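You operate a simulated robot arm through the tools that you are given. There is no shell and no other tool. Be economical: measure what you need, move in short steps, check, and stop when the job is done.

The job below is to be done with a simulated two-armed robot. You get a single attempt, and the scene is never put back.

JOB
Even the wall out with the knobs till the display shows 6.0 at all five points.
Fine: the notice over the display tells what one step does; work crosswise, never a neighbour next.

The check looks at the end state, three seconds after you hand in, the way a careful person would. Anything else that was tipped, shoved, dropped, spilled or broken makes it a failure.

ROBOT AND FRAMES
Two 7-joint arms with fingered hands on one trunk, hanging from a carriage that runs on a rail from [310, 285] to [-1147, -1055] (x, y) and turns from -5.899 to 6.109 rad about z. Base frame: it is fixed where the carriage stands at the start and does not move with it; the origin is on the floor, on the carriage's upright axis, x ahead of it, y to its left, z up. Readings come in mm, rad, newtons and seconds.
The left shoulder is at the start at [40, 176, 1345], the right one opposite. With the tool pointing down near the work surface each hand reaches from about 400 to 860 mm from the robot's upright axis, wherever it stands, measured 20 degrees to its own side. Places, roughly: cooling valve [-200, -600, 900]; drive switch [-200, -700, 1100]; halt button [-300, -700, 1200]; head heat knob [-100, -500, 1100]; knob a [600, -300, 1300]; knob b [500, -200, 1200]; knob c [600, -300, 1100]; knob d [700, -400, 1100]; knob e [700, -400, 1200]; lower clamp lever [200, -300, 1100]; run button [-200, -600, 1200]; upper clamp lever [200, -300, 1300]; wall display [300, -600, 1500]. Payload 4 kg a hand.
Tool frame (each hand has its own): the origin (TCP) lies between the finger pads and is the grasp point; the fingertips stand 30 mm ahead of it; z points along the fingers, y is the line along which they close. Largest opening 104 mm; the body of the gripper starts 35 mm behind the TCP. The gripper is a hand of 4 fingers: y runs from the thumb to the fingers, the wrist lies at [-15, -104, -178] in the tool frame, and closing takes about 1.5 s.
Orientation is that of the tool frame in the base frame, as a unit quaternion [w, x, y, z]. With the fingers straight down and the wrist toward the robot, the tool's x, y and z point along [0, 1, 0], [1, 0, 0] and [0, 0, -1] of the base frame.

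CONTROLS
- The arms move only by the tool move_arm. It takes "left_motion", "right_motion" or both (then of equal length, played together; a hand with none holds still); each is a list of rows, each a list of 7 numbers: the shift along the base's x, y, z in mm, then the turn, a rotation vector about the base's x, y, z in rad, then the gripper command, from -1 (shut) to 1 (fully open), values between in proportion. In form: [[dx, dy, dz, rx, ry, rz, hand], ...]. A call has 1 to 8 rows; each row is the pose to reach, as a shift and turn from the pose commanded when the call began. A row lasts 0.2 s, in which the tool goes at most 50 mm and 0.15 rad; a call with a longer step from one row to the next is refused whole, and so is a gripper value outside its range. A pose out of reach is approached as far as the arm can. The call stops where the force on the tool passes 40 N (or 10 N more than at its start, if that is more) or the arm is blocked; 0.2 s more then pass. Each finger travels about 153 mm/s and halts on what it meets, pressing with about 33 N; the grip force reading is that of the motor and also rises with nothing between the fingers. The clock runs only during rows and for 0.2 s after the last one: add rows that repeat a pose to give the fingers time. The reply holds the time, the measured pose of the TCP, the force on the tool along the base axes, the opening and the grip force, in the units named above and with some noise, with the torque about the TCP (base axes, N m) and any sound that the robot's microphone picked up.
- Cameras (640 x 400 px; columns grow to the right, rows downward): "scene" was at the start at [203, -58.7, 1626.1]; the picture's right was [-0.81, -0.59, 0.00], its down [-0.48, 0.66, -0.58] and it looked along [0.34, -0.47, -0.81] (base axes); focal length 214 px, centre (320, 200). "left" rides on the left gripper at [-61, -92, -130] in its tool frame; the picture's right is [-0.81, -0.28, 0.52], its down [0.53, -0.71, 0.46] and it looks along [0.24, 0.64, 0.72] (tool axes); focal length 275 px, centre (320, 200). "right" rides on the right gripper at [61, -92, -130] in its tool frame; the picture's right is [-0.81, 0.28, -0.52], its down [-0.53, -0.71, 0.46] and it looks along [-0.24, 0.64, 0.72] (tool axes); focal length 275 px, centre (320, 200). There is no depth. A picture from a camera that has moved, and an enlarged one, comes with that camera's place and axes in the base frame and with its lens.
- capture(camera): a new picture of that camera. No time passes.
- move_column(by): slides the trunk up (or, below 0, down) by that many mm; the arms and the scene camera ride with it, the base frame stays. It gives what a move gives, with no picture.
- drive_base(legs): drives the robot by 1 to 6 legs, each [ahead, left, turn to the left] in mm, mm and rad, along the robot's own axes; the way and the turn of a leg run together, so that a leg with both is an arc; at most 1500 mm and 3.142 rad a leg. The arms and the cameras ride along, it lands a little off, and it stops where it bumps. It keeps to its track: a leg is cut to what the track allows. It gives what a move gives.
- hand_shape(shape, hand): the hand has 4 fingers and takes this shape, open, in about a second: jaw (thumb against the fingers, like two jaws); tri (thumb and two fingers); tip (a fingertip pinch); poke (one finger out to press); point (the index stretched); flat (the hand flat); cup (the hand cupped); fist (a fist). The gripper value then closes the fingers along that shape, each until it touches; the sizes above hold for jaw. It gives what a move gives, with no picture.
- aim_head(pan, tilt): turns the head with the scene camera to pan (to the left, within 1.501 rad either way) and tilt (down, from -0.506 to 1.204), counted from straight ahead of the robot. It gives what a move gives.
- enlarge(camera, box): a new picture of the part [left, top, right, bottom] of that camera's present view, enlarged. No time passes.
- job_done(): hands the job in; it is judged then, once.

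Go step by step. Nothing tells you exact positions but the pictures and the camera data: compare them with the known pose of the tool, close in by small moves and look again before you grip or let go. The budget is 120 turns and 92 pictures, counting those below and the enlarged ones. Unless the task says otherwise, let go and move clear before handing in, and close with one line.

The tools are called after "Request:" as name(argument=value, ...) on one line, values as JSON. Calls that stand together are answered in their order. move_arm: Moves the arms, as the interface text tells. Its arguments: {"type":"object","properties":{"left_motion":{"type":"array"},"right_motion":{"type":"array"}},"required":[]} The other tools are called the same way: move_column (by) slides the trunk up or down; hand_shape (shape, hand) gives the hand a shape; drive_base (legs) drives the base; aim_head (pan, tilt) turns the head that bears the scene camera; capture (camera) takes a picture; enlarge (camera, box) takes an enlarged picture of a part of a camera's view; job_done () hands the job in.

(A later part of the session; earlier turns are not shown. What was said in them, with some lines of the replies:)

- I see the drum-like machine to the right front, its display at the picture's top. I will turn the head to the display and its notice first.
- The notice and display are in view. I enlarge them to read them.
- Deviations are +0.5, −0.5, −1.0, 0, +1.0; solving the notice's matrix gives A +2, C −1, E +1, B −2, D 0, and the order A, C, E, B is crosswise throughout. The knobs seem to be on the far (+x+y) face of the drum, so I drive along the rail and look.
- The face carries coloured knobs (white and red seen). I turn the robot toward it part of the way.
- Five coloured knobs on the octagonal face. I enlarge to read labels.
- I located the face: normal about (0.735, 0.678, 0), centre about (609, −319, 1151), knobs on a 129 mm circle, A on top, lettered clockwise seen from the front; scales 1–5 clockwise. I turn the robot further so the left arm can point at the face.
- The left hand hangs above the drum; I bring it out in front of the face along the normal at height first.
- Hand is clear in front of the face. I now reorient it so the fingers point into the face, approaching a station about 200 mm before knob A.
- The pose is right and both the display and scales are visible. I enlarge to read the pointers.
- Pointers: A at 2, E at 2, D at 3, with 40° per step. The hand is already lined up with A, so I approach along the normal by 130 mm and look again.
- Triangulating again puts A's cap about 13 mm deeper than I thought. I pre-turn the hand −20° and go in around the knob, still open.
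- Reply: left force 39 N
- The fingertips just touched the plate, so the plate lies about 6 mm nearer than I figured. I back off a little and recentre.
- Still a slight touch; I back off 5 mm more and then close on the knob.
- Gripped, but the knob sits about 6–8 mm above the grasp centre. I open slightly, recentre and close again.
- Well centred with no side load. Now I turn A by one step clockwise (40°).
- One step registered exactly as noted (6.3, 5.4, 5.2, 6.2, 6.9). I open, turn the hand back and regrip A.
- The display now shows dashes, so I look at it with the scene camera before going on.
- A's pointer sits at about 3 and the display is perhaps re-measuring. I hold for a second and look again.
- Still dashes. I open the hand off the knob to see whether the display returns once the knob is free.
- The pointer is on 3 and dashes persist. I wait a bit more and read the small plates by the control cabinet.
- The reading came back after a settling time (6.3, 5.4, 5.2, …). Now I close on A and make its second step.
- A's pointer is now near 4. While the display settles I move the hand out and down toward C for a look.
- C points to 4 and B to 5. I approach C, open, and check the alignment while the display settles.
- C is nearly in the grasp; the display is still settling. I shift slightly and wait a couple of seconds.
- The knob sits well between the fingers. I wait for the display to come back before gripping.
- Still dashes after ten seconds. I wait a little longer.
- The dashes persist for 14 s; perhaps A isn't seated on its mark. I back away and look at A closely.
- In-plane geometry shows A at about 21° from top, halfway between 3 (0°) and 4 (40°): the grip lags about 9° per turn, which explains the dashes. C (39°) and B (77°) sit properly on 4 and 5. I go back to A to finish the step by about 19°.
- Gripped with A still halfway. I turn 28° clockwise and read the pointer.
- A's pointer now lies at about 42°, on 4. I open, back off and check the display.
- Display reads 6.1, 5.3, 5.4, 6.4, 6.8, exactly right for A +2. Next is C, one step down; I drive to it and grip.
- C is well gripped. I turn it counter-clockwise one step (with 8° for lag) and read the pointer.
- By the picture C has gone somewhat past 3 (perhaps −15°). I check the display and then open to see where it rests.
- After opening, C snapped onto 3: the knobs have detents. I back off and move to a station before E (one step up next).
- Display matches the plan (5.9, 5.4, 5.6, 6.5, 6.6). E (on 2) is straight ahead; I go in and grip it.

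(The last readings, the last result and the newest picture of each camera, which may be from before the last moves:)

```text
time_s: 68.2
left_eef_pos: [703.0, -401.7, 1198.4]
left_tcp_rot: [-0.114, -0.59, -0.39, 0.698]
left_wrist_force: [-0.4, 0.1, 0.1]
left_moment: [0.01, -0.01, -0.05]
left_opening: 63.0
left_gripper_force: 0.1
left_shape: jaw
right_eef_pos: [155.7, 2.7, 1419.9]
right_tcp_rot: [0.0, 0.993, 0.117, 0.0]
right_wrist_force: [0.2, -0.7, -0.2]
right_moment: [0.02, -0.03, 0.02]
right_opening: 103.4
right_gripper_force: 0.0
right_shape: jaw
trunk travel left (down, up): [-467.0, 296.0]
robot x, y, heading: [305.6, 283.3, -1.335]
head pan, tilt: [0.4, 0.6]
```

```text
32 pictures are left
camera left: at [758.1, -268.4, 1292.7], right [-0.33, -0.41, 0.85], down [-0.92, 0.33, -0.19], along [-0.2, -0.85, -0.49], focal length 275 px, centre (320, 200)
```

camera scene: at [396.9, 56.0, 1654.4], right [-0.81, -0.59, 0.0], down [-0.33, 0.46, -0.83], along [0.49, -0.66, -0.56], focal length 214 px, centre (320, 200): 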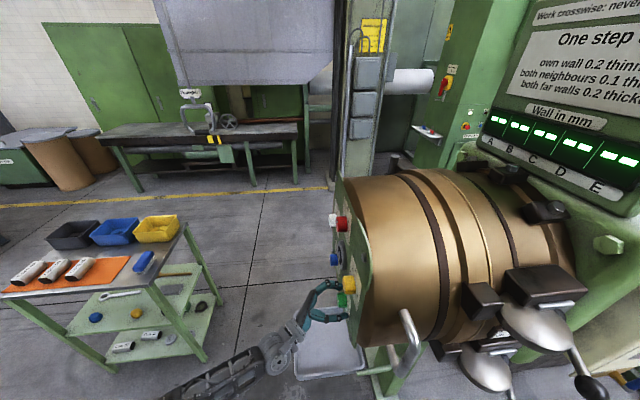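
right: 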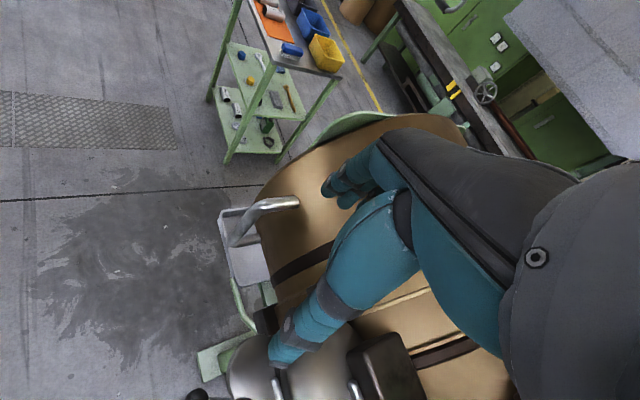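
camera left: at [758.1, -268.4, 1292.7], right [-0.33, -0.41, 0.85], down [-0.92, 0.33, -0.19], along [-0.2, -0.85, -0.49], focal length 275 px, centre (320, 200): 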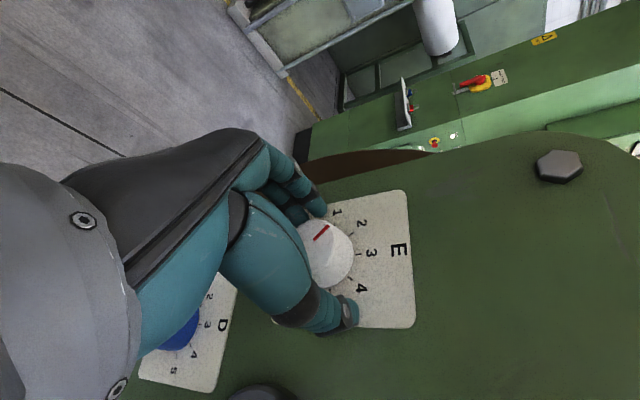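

E is centred between the fingers. I close and turn one step clockwise.

Request:
move_arm(left_motion=[[0, 0, 0, 0, 0, 0, -0.2], [0, 0, 0, 0, 0, 0, -0.6], [0, 0, 0, 0, 0, 0, -0.6], [0, 0, 0, 0, 0, 0, -0.6], [0, 0, 0, 0, 0, 0, -0.6]])

Request:
move_arm(left_motion=[[0, 0, 0, -0.0941, -0.0868, 0, -0.6], [0, 0, 0, -0.1882, -0.1736, 0, -0.6], [0, 0, 0, -0.2823, -0.2604, 0, -0.6], [0, 0, 0, -0.3763, -0.3471, 0, -0.6], [0, 0, 0, -0.4704, -0.4339, 0, -0.6], [0, 0, 0, -0.5645, -0.5207, 0, -0.6], [0, 0, 0, -0.5645, -0.5207, 0, -0.6]])

Request:
enlarge(camera="left", box=[270, 170, 450, 350])

```text
time_s: 69.3
left_eef_pos: [702.3, -400.1, 1198.4]
left_tcp_rot: [-0.114, -0.59, -0.39, 0.698]
left_wrist_force: [0.3, 0.8, -0.9]
left_moment: [0.03, 0.02, 0.05]
left_opening: 32.0
left_gripper_force: 33.0
left_shape: jaw
right_eef_pos: [155.7, 2.5, 1419.5]
right_tcp_rot: [0.0, 0.993, 0.117, 0.001]
right_wrist_force: [0.0, 0.3, 0.2]
right_moment: [0.02, -0.03, 0.0]
right_opening: 103.9
right_gripper_force: 0.0
right_shape: jaw
trunk travel left (down, up): [-467.0, 296.0]
robot x, y, heading: [309.7, 284.9, -1.332]
head pan, tilt: [0.4, 0.6]
```

```text
time_s: 71.0
left_eef_pos: [704.1, -398.6, 1197.9]
left_tcp_rot: [0.367, 0.693, 0.14, -0.605]
left_wrist_force: [-2.9, 1.5, -5.8]
left_moment: [0.15, -0.03, -0.11]
left_opening: 31.8
left_gripper_force: 33.5
left_shape: jaw
right_eef_pos: [155.9, 2.8, 1420.0]
right_tcp_rot: [0.0, 0.993, 0.117, 0.0]
right_wrist_force: [0.0, 0.0, -0.7]
right_moment: [0.01, 0.01, -0.03]
right_opening: 103.8
right_gripper_force: 0.0
right_shape: jaw
trunk travel left (down, up): [-467.0, 296.0]
robot x, y, heading: [306.9, 283.4, -1.336]
head pan, tilt: [0.4, 0.6]
```

```text
2.22 times, centred on (360, 260) of left
camera zoom: at [726.0, -230.9, 1224.6], right [-0.74, 0.04, 0.67], down [-0.67, 0.05, -0.74], along [-0.06, -1.0, -0.01], focal length 612 px, centre (231, 67)
```

zoom: 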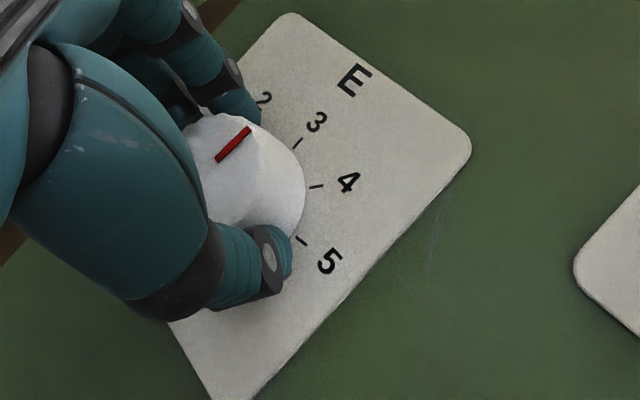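

E lies on 3. I open, back off and move across to B (not a neighbour of E).

Request:
move_arm(left_motion=[[0, 0, 0, 0, 0, 0, 0.4], [0, 0, 0, 0, 0, 0, 0.8], [0, 0, 0, 0, 0, 0, 1], [0, 0, 0, 0, 0, 0, 1], [28, 26, 0, 0, 0, 0, 1], [57, 53, 0, 0, 0, 0, 1], [85, 79, 0, 0, 0, 0, 1], [85, 79, 0, 0, 0, 0, 1]])

Request:
move_arm(left_motion=[[-28, 30, 0, 0, 0, 0, 1], [-56, 59, 0, 0, 0, 0, 1], [-84, 89, 0, 0, 0, 0, 1], [-111, 119, 0, 0, 0, 0, 1], [-139, 148, 1, 0, 0, 0, 1], [-167, 178, 1, 0, 0, 0, 1], [-167, 178, 1, 0, 0, 0, 1]])

Request:
capture(camera="left")

Request:
enlarge(camera="scene", box=[480, 80, 640, 200])

```text
time_s: 72.8
left_eef_pos: [790.4, -318.2, 1198.2]
left_tcp_rot: [0.367, 0.693, 0.141, -0.604]
left_wrist_force: [0.3, -0.5, -1.4]
left_moment: [-0.01, 0.01, 0.01]
left_opening: 103.4
left_gripper_force: 0.1
left_shape: jaw
right_eef_pos: [157.5, 2.1, 1419.7]
right_tcp_rot: [0.0, 0.993, 0.116, -0.001]
right_wrist_force: [0.7, 0.8, 0.3]
right_moment: [0.01, 0.01, -0.01]
right_opening: 103.5
right_gripper_force: 0.0
right_shape: jaw
trunk travel left (down, up): [-467.0, 296.0]
robot x, y, heading: [309.6, 284.9, -1.338]
head pan, tilt: [0.4, 0.6]
```

```text
time_s: 74.3
left_eef_pos: [621.3, -143.0, 1197.7]
left_tcp_rot: [0.366, 0.693, 0.14, -0.605]
left_wrist_force: [-0.4, 0.4, -0.6]
left_moment: [0.0, 0.0, -0.01]
left_opening: 103.9
left_gripper_force: 0.0
left_shape: jaw
right_eef_pos: [157.1, 2.2, 1419.4]
right_tcp_rot: [0.0, 0.993, 0.117, 0.001]
right_wrist_force: [0.1, 0.2, 0.4]
right_moment: [0.02, -0.03, 0.0]
right_opening: 103.6
right_gripper_force: 0.1
right_shape: jaw
trunk travel left (down, up): [-467.0, 296.0]
robot x, y, heading: [304.8, 281.2, -1.337]
head pan, tilt: [0.4, 0.6]
```

```text
30 pictures are left
camera left: at [644.2, 25.4, 1224.9], right [-0.74, 0.04, 0.67], down [-0.67, 0.05, -0.74], along [-0.06, -1.0, -0.01], focal length 275 px, centre (320, 200)
```

left: 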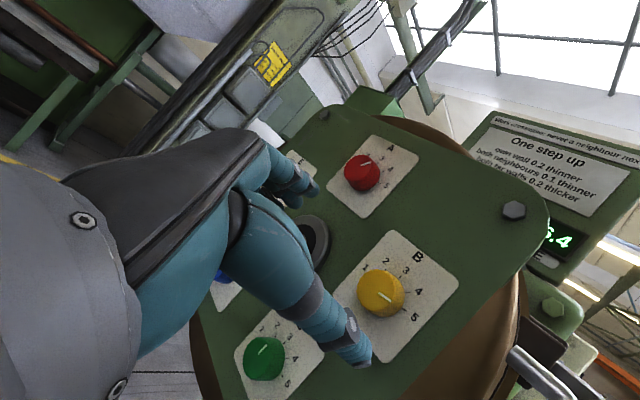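

```text
3.33 times, centred on (560, 140) of scene
camera zoom: at [396.8, 56.0, 1654.4], right [-0.81, -0.59, 0.0], down [-0.33, 0.46, -0.83], along [0.49, -0.66, -0.56], focal length 715 px, centre (-480, 400)
```

zoom: 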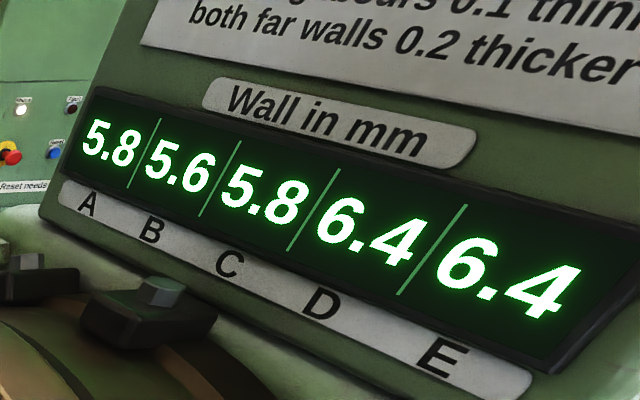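

Display as planned (5.8, 5.6, 5.8, 6.4, 6.4); only B −2 remains. I go in to B and grip.

Request:
move_arm(left_motion=[[-35, -32, 1, 0, 0, 0, 1], [-65, -60, 1, 0, 0, 0, 1], [-85, -78, 1, 0, 0, 0, 0.6], [-85, -78, 1, 0, 0, 0, 0.2], [-85, -78, 1, 0, 0, 0, 0.2], [-85, -78, 1, 0, 0, 0, 0.2]])

Request:
capture(camera="left")

```text
time_s: 75.8
left_eef_pos: [536.7, -219.7, 1198.6]
left_tcp_rot: [0.367, 0.693, 0.14, -0.605]
left_wrist_force: [-0.6, 0.2, -0.5]
left_moment: [0.01, 0.0, 0.0]
left_opening: 63.0
left_gripper_force: 0.0
left_shape: jaw
right_eef_pos: [156.4, 1.8, 1419.8]
right_tcp_rot: [0.0, 0.993, 0.117, 0.0]
right_wrist_force: [-0.3, 0.3, 0.2]
right_moment: [0.02, -0.03, 0.0]
right_opening: 103.7
right_gripper_force: 0.0
right_shape: jaw
trunk travel left (down, up): [-467.0, 296.0]
robot x, y, heading: [307.4, 285.5, -1.337]
head pan, tilt: [0.4, 0.6]
```

```text
28 pictures are left
camera left: at [559.4, -51.8, 1225.8], right [-0.74, 0.04, 0.67], down [-0.67, 0.05, -0.74], along [-0.07, -1.0, -0.01], focal length 275 px, centre (320, 200)
```

left: 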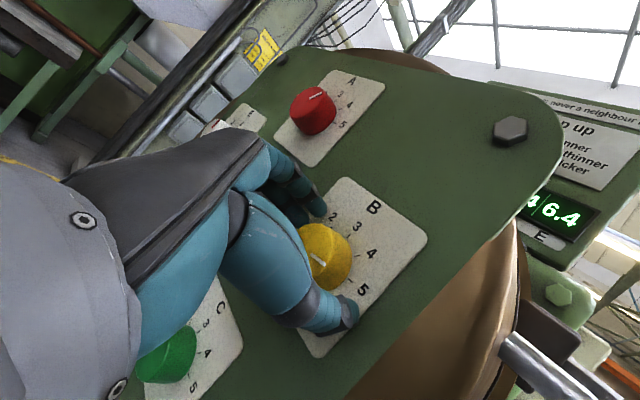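

B is centred. I close and turn one step counter-clockwise.

Request:
move_arm(left_motion=[[0, 0, 0, 0, 0, 0, -0.2], [0, 0, 0, 0, 0, 0, -0.6], [0, 0, 0, 0, 0, 0, -0.6], [0, 0, 0, 0, 0, 0, -0.6], [0, 0, 0, 0, 0, 0, -0.6]])

Request:
move_arm(left_motion=[[0, 0, 0, 0.0941, 0.0868, 0, -0.6], [0, 0, 0, 0.1882, 0.1736, 0, -0.6], [0, 0, 0, 0.2823, 0.2604, 0, -0.6], [0, 0, 0, 0.3763, 0.3471, 0, -0.6], [0, 0, 0, 0.4704, 0.4339, 0, -0.6], [0, 0, 0, 0.5645, 0.5207, 0, -0.6], [0, 0, 0, 0.5645, 0.5207, 0, -0.6]])

Request:
move_arm(left_motion=[[0, 0, 0, 0, 0, 0, 0.2], [0, 0, 0, 0, 0, 0, 0.4], [0, 0, 0, 0, 0, 0, 0.4], [0, 0, 0, 0, 0, 0, 0.4]])

Request:
enlarge(camera="left", box=[270, 170, 450, 350])

Request:
enlarge(camera="scene", box=[480, 80, 640, 200])

```text
time_s: 77.0
left_eef_pos: [536.2, -218.8, 1198.3]
left_tcp_rot: [0.367, 0.693, 0.141, -0.604]
left_wrist_force: [-0.9, 2.2, 1.7]
left_moment: [-0.01, 0.05, -0.03]
left_opening: 30.8
left_gripper_force: 32.9
left_shape: jaw
right_eef_pos: [155.5, 2.5, 1420.5]
right_tcp_rot: [-0.001, 0.993, 0.116, 0.001]
right_wrist_force: [-0.8, 0.2, -0.5]
right_moment: [0.01, 0.02, 0.01]
right_opening: 103.4
right_gripper_force: 0.0
right_shape: jaw
trunk travel left (down, up): [-467.0, 296.0]
robot x, y, heading: [310.8, 283.4, -1.34]
head pan, tilt: [0.4, 0.6]
```

```text
time_s: 78.3
left_eef_pos: [544.4, -217.6, 1188.4]
left_tcp_rot: [-0.137, -0.637, -0.371, 0.661]
left_wrist_force: [-9.6, -11.1, 17.0]
left_moment: [-0.08, 0.05, 0.1]
left_opening: 25.7
left_gripper_force: 32.7
left_shape: jaw
right_eef_pos: [154.7, -0.5, 1420.8]
right_tcp_rot: [0.002, 0.993, 0.116, -0.001]
right_wrist_force: [0.5, 0.0, 0.5]
right_moment: [-0.01, 0.01, -0.01]
right_opening: 103.6
right_gripper_force: 0.0
right_shape: jaw
trunk travel left (down, up): [-467.0, 296.0]
robot x, y, heading: [308.6, 283.9, -1.339]
head pan, tilt: [0.4, 0.6]
stopped in row 6 (left hand): the force on the tool passed its limit at 42 N (the readings are from after the stop); the commanded pose is now the measured one
```

```text
time_s: 79.3
left_eef_pos: [548.9, -215.2, 1182.4]
left_tcp_rot: [-0.135, -0.639, -0.377, 0.657]
left_wrist_force: [-0.7, 0.6, 0.5]
left_moment: [-0.02, 0.0, 0.01]
left_opening: 72.4
left_gripper_force: 0.0
left_shape: jaw
right_eef_pos: [156.0, 2.6, 1418.8]
right_tcp_rot: [0.001, 0.993, 0.116, -0.001]
right_wrist_force: [-0.2, 0.5, -0.5]
right_moment: [-0.02, -0.03, -0.02]
right_opening: 103.4
right_gripper_force: 0.1
right_shape: jaw
trunk travel left (down, up): [-467.0, 296.0]
robot x, y, heading: [305.6, 282.8, -1.339]
head pan, tilt: [0.4, 0.6]
```

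```text
2.22 times, centred on (360, 260) of left
camera zoom: at [592.5, -83.7, 1283.1], right [-0.44, -0.4, 0.8], down [-0.89, 0.34, -0.32], along [-0.15, -0.85, -0.51], focal length 612 px, centre (231, 67)
```

zoom: 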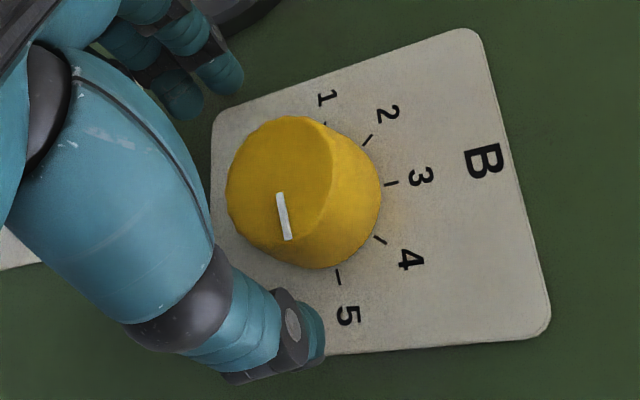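

```text
3.33 times, centred on (560, 140) of scene
camera zoom: at [396.3, 55.5, 1654.4], right [-0.81, -0.59, 0.0], down [-0.33, 0.46, -0.83], along [0.49, -0.67, -0.56], focal length 715 px, centre (-480, 400)
```

zoom: 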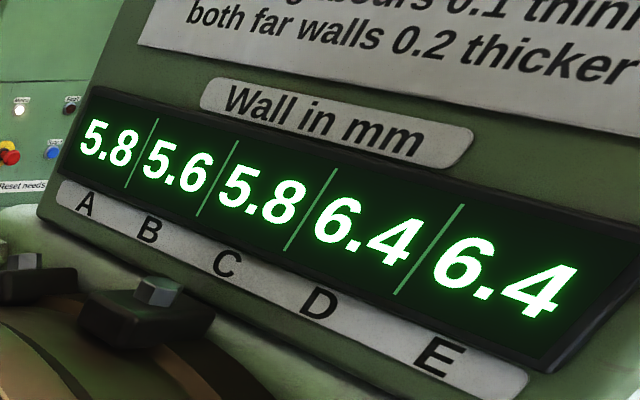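

The knob stayed on 5: the folded arm could not follow that roll near the robot and slipped off (hand got tilted, no change). I back off and re-set the hand at a roll of +50°, so B can be turned within the roll range +50° to +6°.

Request:
move_arm(left_motion=[[22, 20, 0, 0, 0, 0, 1], [44, 41, 0, 0, 0, 0, 1], [42, 40, 3, -0.105, -0.0826, -0.0058, 1], [40, 39, 6, -0.21, -0.165, -0.0115, 1], [38, 39, 9, -0.3145, -0.2478, -0.0173, 1], [36, 38, 12, -0.419, -0.33, -0.023, 1], [34, 38, 14, -0.524, -0.413, -0.0288, 1], [32, 37, 16, -0.629, -0.4955, -0.0345, 1]])

Request:
move_arm(left_motion=[[0, 0, 0, -0.105, -0.0825, -0.0058, 1], [0, 0, 0, -0.21, -0.165, -0.0115, 1], [0, 0, 0, -0.315, -0.2475, -0.0173, 1], [0, 0, 0, -0.315, -0.2475, -0.0173, 1]])

Request:
capture(camera="left")

```text
time_s: 81.1
left_eef_pos: [581.1, -177.9, 1199.2]
left_tcp_rot: [0.399, 0.711, 0.101, -0.571]
left_wrist_force: [-0.2, -1.4, 0.0]
left_moment: [-0.02, 0.0, 0.0]
left_opening: 103.8
left_gripper_force: 0.1
left_shape: jaw
right_eef_pos: [156.5, 3.7, 1420.2]
right_tcp_rot: [0.0, 0.993, 0.115, 0.0]
right_wrist_force: [0.3, 0.3, -0.5]
right_moment: [0.0, 0.01, -0.01]
right_opening: 103.5
right_gripper_force: 0.1
right_shape: jaw
trunk travel left (down, up): [-467.0, 296.0]
robot x, y, heading: [306.2, 279.5, -1.339]
head pan, tilt: [0.4, 0.6]
```

```text
time_s: 82.1
left_eef_pos: [578.8, -177.0, 1198.1]
left_tcp_rot: [0.511, 0.705, -0.045, -0.49]
left_wrist_force: [0.6, -0.4, 0.2]
left_moment: [0.0, -0.01, -0.01]
left_opening: 103.8
left_gripper_force: 0.2
left_shape: jaw
right_eef_pos: [155.2, 2.2, 1419.3]
right_tcp_rot: [0.0, 0.993, 0.115, 0.0]
right_wrist_force: [-0.4, -1.3, -0.5]
right_moment: [-0.03, 0.0, 0.03]
right_opening: 103.3
right_gripper_force: 0.1
right_shape: jaw
trunk travel left (down, up): [-467.0, 296.0]
robot x, y, heading: [306.9, 279.4, -1.34]
head pan, tilt: [0.4, 0.6]
```

```text
25 pictures are left
camera left: at [603.3, -10.7, 1169.2], right [-0.92, 0.24, 0.31], down [-0.37, -0.27, -0.89], along [-0.13, -0.93, 0.34], focal length 275 px, centre (320, 200)
```

left: 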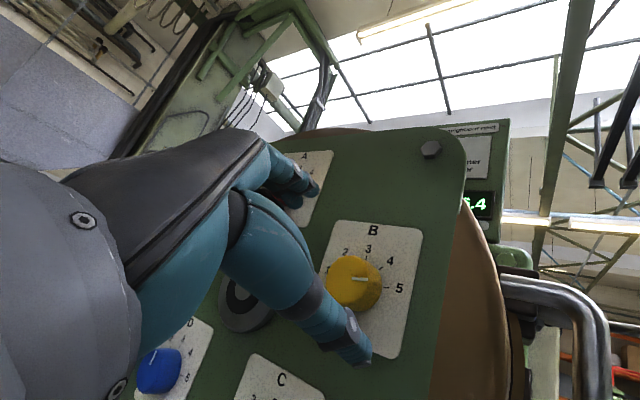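

Roll +50° is reached with B (on 5) ahead. I go in, close gently and turn one step down to +6°.

Request:
move_arm(left_motion=[[-22, -21, 0, 0, 0, 0, 1], [-43, -41, 0, 0, 0, 0, 1], [-43, -41, 0, 0, 0, 0, 0.4], [-43, -41, 0, 0, 0, 0, -0.2], [-43, -41, 0, 0, 0, 0, -0.6], [-43, -41, 0, 0, 0, 0, -0.6], [-43, -41, 0, 0, 0, 0, -0.6]])

Request:
capture(camera="left")

```text
time_s: 83.7
left_eef_pos: [536.7, -218.9, 1200.8]
left_tcp_rot: [0.509, 0.705, -0.046, -0.491]
left_wrist_force: [-2.1, 1.1, -1.5]
left_moment: [0.04, 0.0, -0.07]
left_opening: 29.5
left_gripper_force: 33.5
left_shape: jaw
right_eef_pos: [155.3, 2.6, 1419.7]
right_tcp_rot: [0.0, 0.993, 0.116, 0.0]
right_wrist_force: [0.2, 0.1, 1.1]
right_moment: [0.0, 0.0, 0.01]
right_opening: 103.5
right_gripper_force: 0.1
right_shape: jaw
trunk travel left (down, up): [-467.0, 296.0]
robot x, y, heading: [307.5, 281.3, -1.336]
head pan, tilt: [0.4, 0.6]
```

```text
24 pictures are left
camera left: at [560.4, -50.7, 1169.6], right [-0.92, 0.24, 0.31], down [-0.37, -0.27, -0.89], along [-0.13, -0.93, 0.34], focal length 275 px, centre (320, 200)
```

left: 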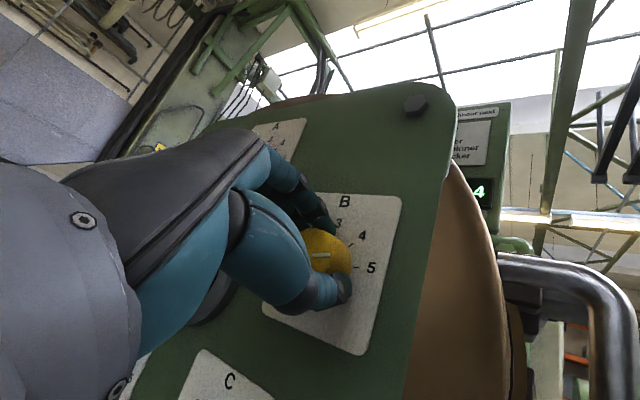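

B is gripped well with little load. I turn −44°.

Request:
move_arm(left_motion=[[0, 0, 0, 0.0941, 0.0868, 0, -0.6], [0, 0, 0, 0.1882, 0.1736, 0, -0.6], [0, 0, 0, 0.2823, 0.2604, 0, -0.6], [0, 0, 0, 0.3763, 0.3471, 0, -0.6], [0, 0, 0, 0.4704, 0.4339, 0, -0.6], [0, 0, 0, 0.5645, 0.5207, 0, -0.6], [0, 0, 0, 0.5645, 0.5207, 0, -0.6]])

Request:
enlarge(camera="left", box=[270, 170, 450, 350])

```text
time_s: 85.3
left_eef_pos: [537.3, -220.8, 1198.9]
left_tcp_rot: [0.291, 0.669, 0.223, -0.647]
left_wrist_force: [2.7, -7.3, 7.3]
left_moment: [-0.17, 0.05, 0.29]
left_opening: 28.7
left_gripper_force: 32.7
left_shape: jaw
right_eef_pos: [156.8, 0.9, 1419.6]
right_tcp_rot: [0.0, 0.993, 0.115, 0.0]
right_wrist_force: [0.5, 0.4, -0.2]
right_moment: [0.01, 0.02, 0.03]
right_opening: 103.8
right_gripper_force: 0.1
right_shape: jaw
trunk travel left (down, up): [-467.0, 296.0]
robot x, y, heading: [307.7, 280.5, -1.335]
head pan, tilt: [0.4, 0.6]
```

```text
2.22 times, centred on (360, 260) of left
camera zoom: at [567.7, -59.4, 1251.8], right [-0.62, -0.09, 0.78], down [-0.78, 0.17, -0.6], along [-0.08, -0.98, -0.17], focal length 612 px, centre (231, 67)
```

zoom: 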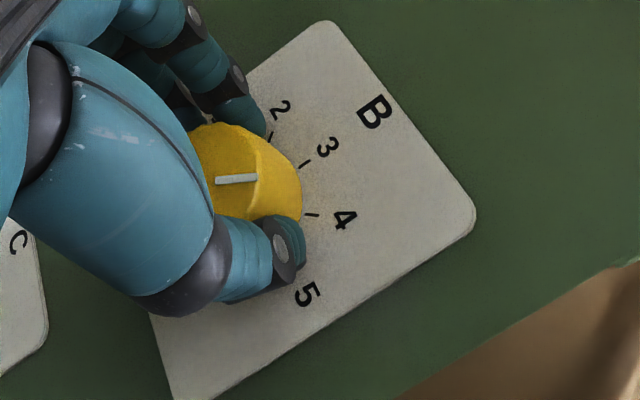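

B's pointer is on 4. I open, roll the hand back and check the display.

Request:
move_arm(left_motion=[[0, 0, 0, 0, 0, 0, 0.4], [0, 0, 0, 0, 0, 0, 0.4], [0, 0, 0, -0.0941, -0.0868, 0, 0.4], [0, 0, 0, -0.1882, -0.1736, 0, 0.4], [0, 0, 0, -0.2823, -0.2604, 0, 0.4], [0, 0, 0, -0.3763, -0.3471, 0, 0.4], [0, 0, 0, -0.4704, -0.4339, 0, 0.4], [0, 0, 0, -0.5645, -0.5207, 0, 0.4]])

Request:
enlarge(camera="scene", box=[480, 80, 640, 200])

Request:
enlarge(camera="left", box=[270, 170, 450, 350])

```text
time_s: 87.1
left_eef_pos: [537.8, -220.0, 1199.3]
left_tcp_rot: [0.511, 0.705, -0.046, -0.489]
left_wrist_force: [-0.6, 0.4, 0.4]
left_moment: [0.0, -0.01, -0.01]
left_opening: 72.4
left_gripper_force: 0.1
left_shape: jaw
right_eef_pos: [156.6, 4.1, 1420.6]
right_tcp_rot: [0.0, 0.993, 0.116, 0.0]
right_wrist_force: [1.2, -0.4, -0.6]
right_moment: [0.01, -0.02, 0.02]
right_opening: 103.7
right_gripper_force: 0.1
right_shape: jaw
trunk travel left (down, up): [-467.0, 296.0]
robot x, y, heading: [308.9, 283.4, -1.34]
head pan, tilt: [0.4, 0.6]
```

```text
3.33 times, centred on (560, 140) of scene
camera zoom: at [396.3, 55.5, 1654.4], right [-0.81, -0.59, 0.0], down [-0.33, 0.46, -0.83], along [0.49, -0.67, -0.56], focal length 715 px, centre (-480, 400)
```

zoom: 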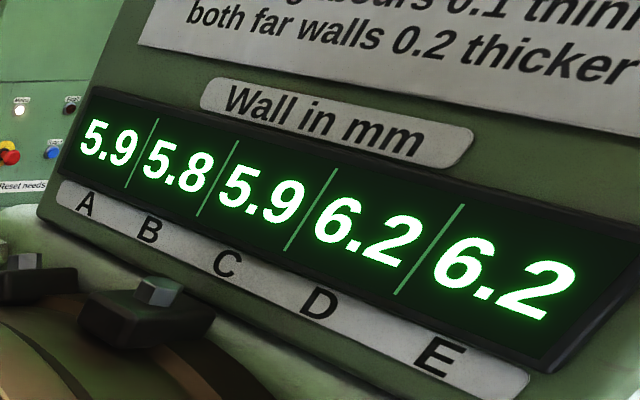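

```text
2.22 times, centred on (360, 260) of left
camera zoom: at [561.4, -51.6, 1168.8], right [-0.92, 0.24, 0.31], down [-0.37, -0.27, -0.89], along [-0.13, -0.93, 0.34], focal length 612 px, centre (231, 67)
```

zoom: 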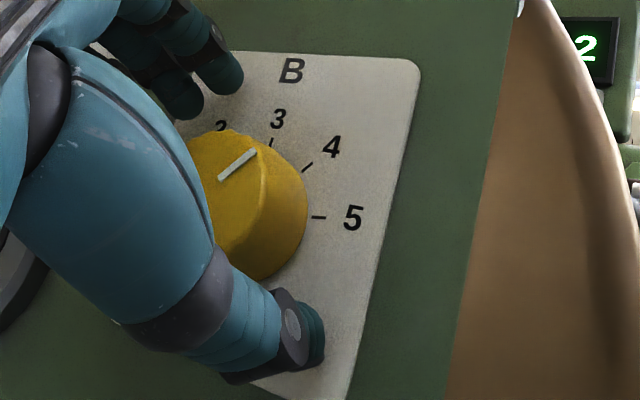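

5.9, 5.8, 5.9, 6.2, 6.2 — one more step of B down. I close and repeat.

Request:
move_arm(left_motion=[[0, 0, 0, 0, 0, 0, 0], [0, 0, 0, 0, 0, 0, -0.6], [0, 0, 0, 0, 0, 0, -0.6], [0, 0, 0, 0, 0, 0, -0.6], [0, 0, 0, 0, 0, 0, -0.6]])

Request:
move_arm(left_motion=[[0, 0, 0, 0.0941, 0.0868, 0, -0.6], [0, 0, 0, 0.1882, 0.1736, 0, -0.6], [0, 0, 0, 0.2823, 0.2604, 0, -0.6], [0, 0, 0, 0.3763, 0.3471, 0, -0.6], [0, 0, 0, 0.4704, 0.4339, 0, -0.6], [0, 0, 0, 0.5645, 0.5207, 0, -0.6], [0, 0, 0, 0.5645, 0.5207, 0, -0.6]])

Request:
enlarge(camera="left", box=[270, 170, 450, 350])

```text
time_s: 88.3
left_eef_pos: [536.2, -218.4, 1198.6]
left_tcp_rot: [0.509, 0.705, -0.046, -0.491]
left_wrist_force: [-2.0, 4.1, -2.9]
left_moment: [0.06, -0.04, -0.06]
left_opening: 29.6
left_gripper_force: 33.1
left_shape: jaw
right_eef_pos: [154.1, 3.1, 1419.3]
right_tcp_rot: [0.0, 0.993, 0.117, 0.0]
right_wrist_force: [-0.6, 0.5, -0.1]
right_moment: [0.02, -0.01, 0.01]
right_opening: 103.5
right_gripper_force: 0.1
right_shape: jaw
trunk travel left (down, up): [-467.0, 296.0]
robot x, y, heading: [312.2, 286.4, -1.333]
head pan, tilt: [0.4, 0.6]
```

```text
time_s: 89.9
left_eef_pos: [537.1, -219.1, 1200.1]
left_tcp_rot: [0.291, 0.669, 0.223, -0.646]
left_wrist_force: [6.9, -6.5, 2.9]
left_moment: [-0.13, 0.03, 0.31]
left_opening: 29.3
left_gripper_force: 33.2
left_shape: jaw
right_eef_pos: [156.7, 1.7, 1420.5]
right_tcp_rot: [0.001, 0.993, 0.116, 0.0]
right_wrist_force: [0.9, -0.3, -0.2]
right_moment: [-0.02, -0.01, -0.04]
right_opening: 103.6
right_gripper_force: 0.1
right_shape: jaw
trunk travel left (down, up): [-467.0, 296.0]
robot x, y, heading: [307.3, 281.1, -1.337]
head pan, tilt: [0.4, 0.6]
```

```text
2.22 times, centred on (360, 260) of left
camera zoom: at [567.4, -58.5, 1251.6], right [-0.62, -0.09, 0.78], down [-0.78, 0.17, -0.6], along [-0.08, -0.98, -0.17], focal length 612 px, centre (231, 67)
```

zoom: 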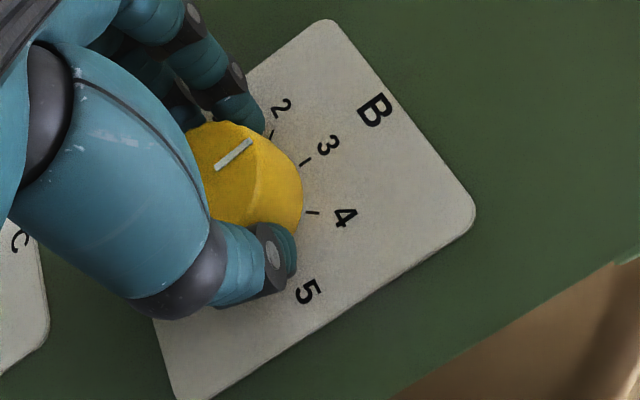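

B is on 3. I open fully, back well away and check the display.

Request:
move_arm(left_motion=[[0, 0, 0, 0, 0, 0, 0.4], [0, 0, 0, 0, 0, 0, 0.8], [0, 0, 0, 0, 0, 0, 1], [0, 0, 0, 0, 0, 0, 1], [28, 26, 0, 0, 0, 0, 1], [57, 53, 0, 0, 0, 0, 1], [90, 82, 0, 0, 0, 0, 1], [120, 110, 0, 0, 0, 0, 1]])

Request:
move_arm(left_motion=[[20, 18, 0, 0, 0, 0, 1], [40, 37, 0, 0, 0, 0, 1], [40, 37, 0, 0, 0, 0, 1], [40, 37, 0, 0, 0, 0, 1], [40, 37, 0, 0, 0, 0, 1], [40, 37, 0, 0, 0, 0, 1]])

Request:
capture(camera="left")

Request:
enlarge(camera="scene", box=[480, 80, 640, 200])

Request:
capture(camera="scene")

```text
time_s: 91.7
left_eef_pos: [655.5, -109.4, 1198.5]
left_tcp_rot: [0.29, 0.67, 0.223, -0.646]
left_wrist_force: [-0.2, -0.8, 0.7]
left_moment: [0.02, -0.01, 0.01]
left_opening: 103.8
left_gripper_force: 0.0
left_shape: jaw
right_eef_pos: [156.0, 3.9, 1419.7]
right_tcp_rot: [0.0, 0.993, 0.117, -0.001]
right_wrist_force: [0.8, 0.3, -0.3]
right_moment: [-0.02, 0.03, -0.04]
right_opening: 103.7
right_gripper_force: 0.0
right_shape: jaw
trunk travel left (down, up): [-467.0, 296.0]
robot x, y, heading: [309.6, 284.1, -1.337]
head pan, tilt: [0.4, 0.6]
```

```text
time_s: 93.1
left_eef_pos: [694.5, -73.1, 1200.0]
left_tcp_rot: [0.29, 0.67, 0.223, -0.646]
left_wrist_force: [-0.4, -0.2, 0.7]
left_moment: [-0.04, 0.02, -0.02]
left_opening: 103.7
left_gripper_force: 0.1
left_shape: jaw
right_eef_pos: [155.8, 2.8, 1419.6]
right_tcp_rot: [0.001, 0.993, 0.116, 0.0]
right_wrist_force: [0.0, 0.4, -0.1]
right_moment: [0.01, -0.03, 0.01]
right_opening: 103.6
right_gripper_force: 0.0
right_shape: jaw
trunk travel left (down, up): [-467.0, 296.0]
robot x, y, heading: [304.5, 283.8, -1.346]
head pan, tilt: [0.4, 0.6]
```

```text
19 pictures are left
camera left: at [723.7, 87.3, 1251.6], right [-0.62, -0.09, 0.78], down [-0.78, 0.17, -0.6], along [-0.08, -0.98, -0.17], focal length 275 px, centre (320, 200)
```

left: 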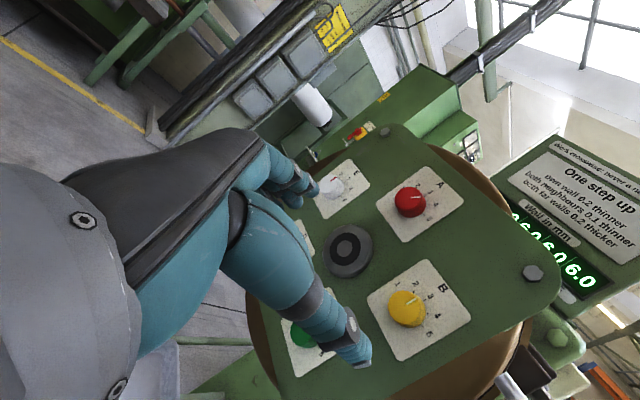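

```text
3.33 times, centred on (560, 140) of scene
camera zoom: at [396.2, 55.5, 1654.4], right [-0.81, -0.59, 0.0], down [-0.33, 0.46, -0.83], along [0.49, -0.67, -0.56], focal length 715 px, centre (-480, 400)
```

zoom: 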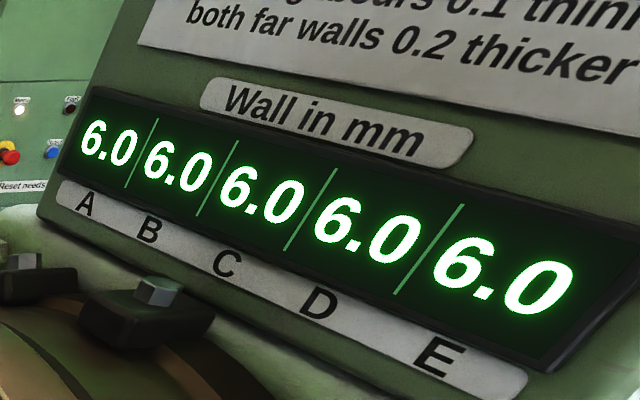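

```text
17 pictures are left
camera scene: at [396.2, 55.5, 1654.4], right [-0.81, -0.59, 0.0], down [-0.33, 0.46, -0.83], along [0.49, -0.67, -0.56], focal length 214 px, centre (320, 200)
```

scene: 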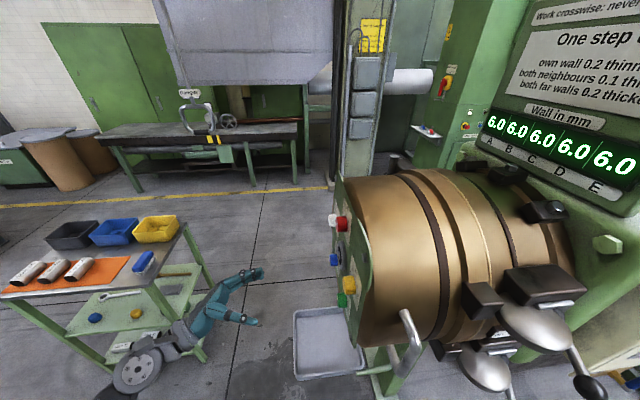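

All five points read 6.0, the hand is clear and nothing else has been moved. I hand the job in.

Request:
job_done()

```text
The job is handed in.
```

The display shows 6.0 at all five points after A +2, C −1, E +1 and B −2 in crosswise order, and the hand is open and clear of the knobs.
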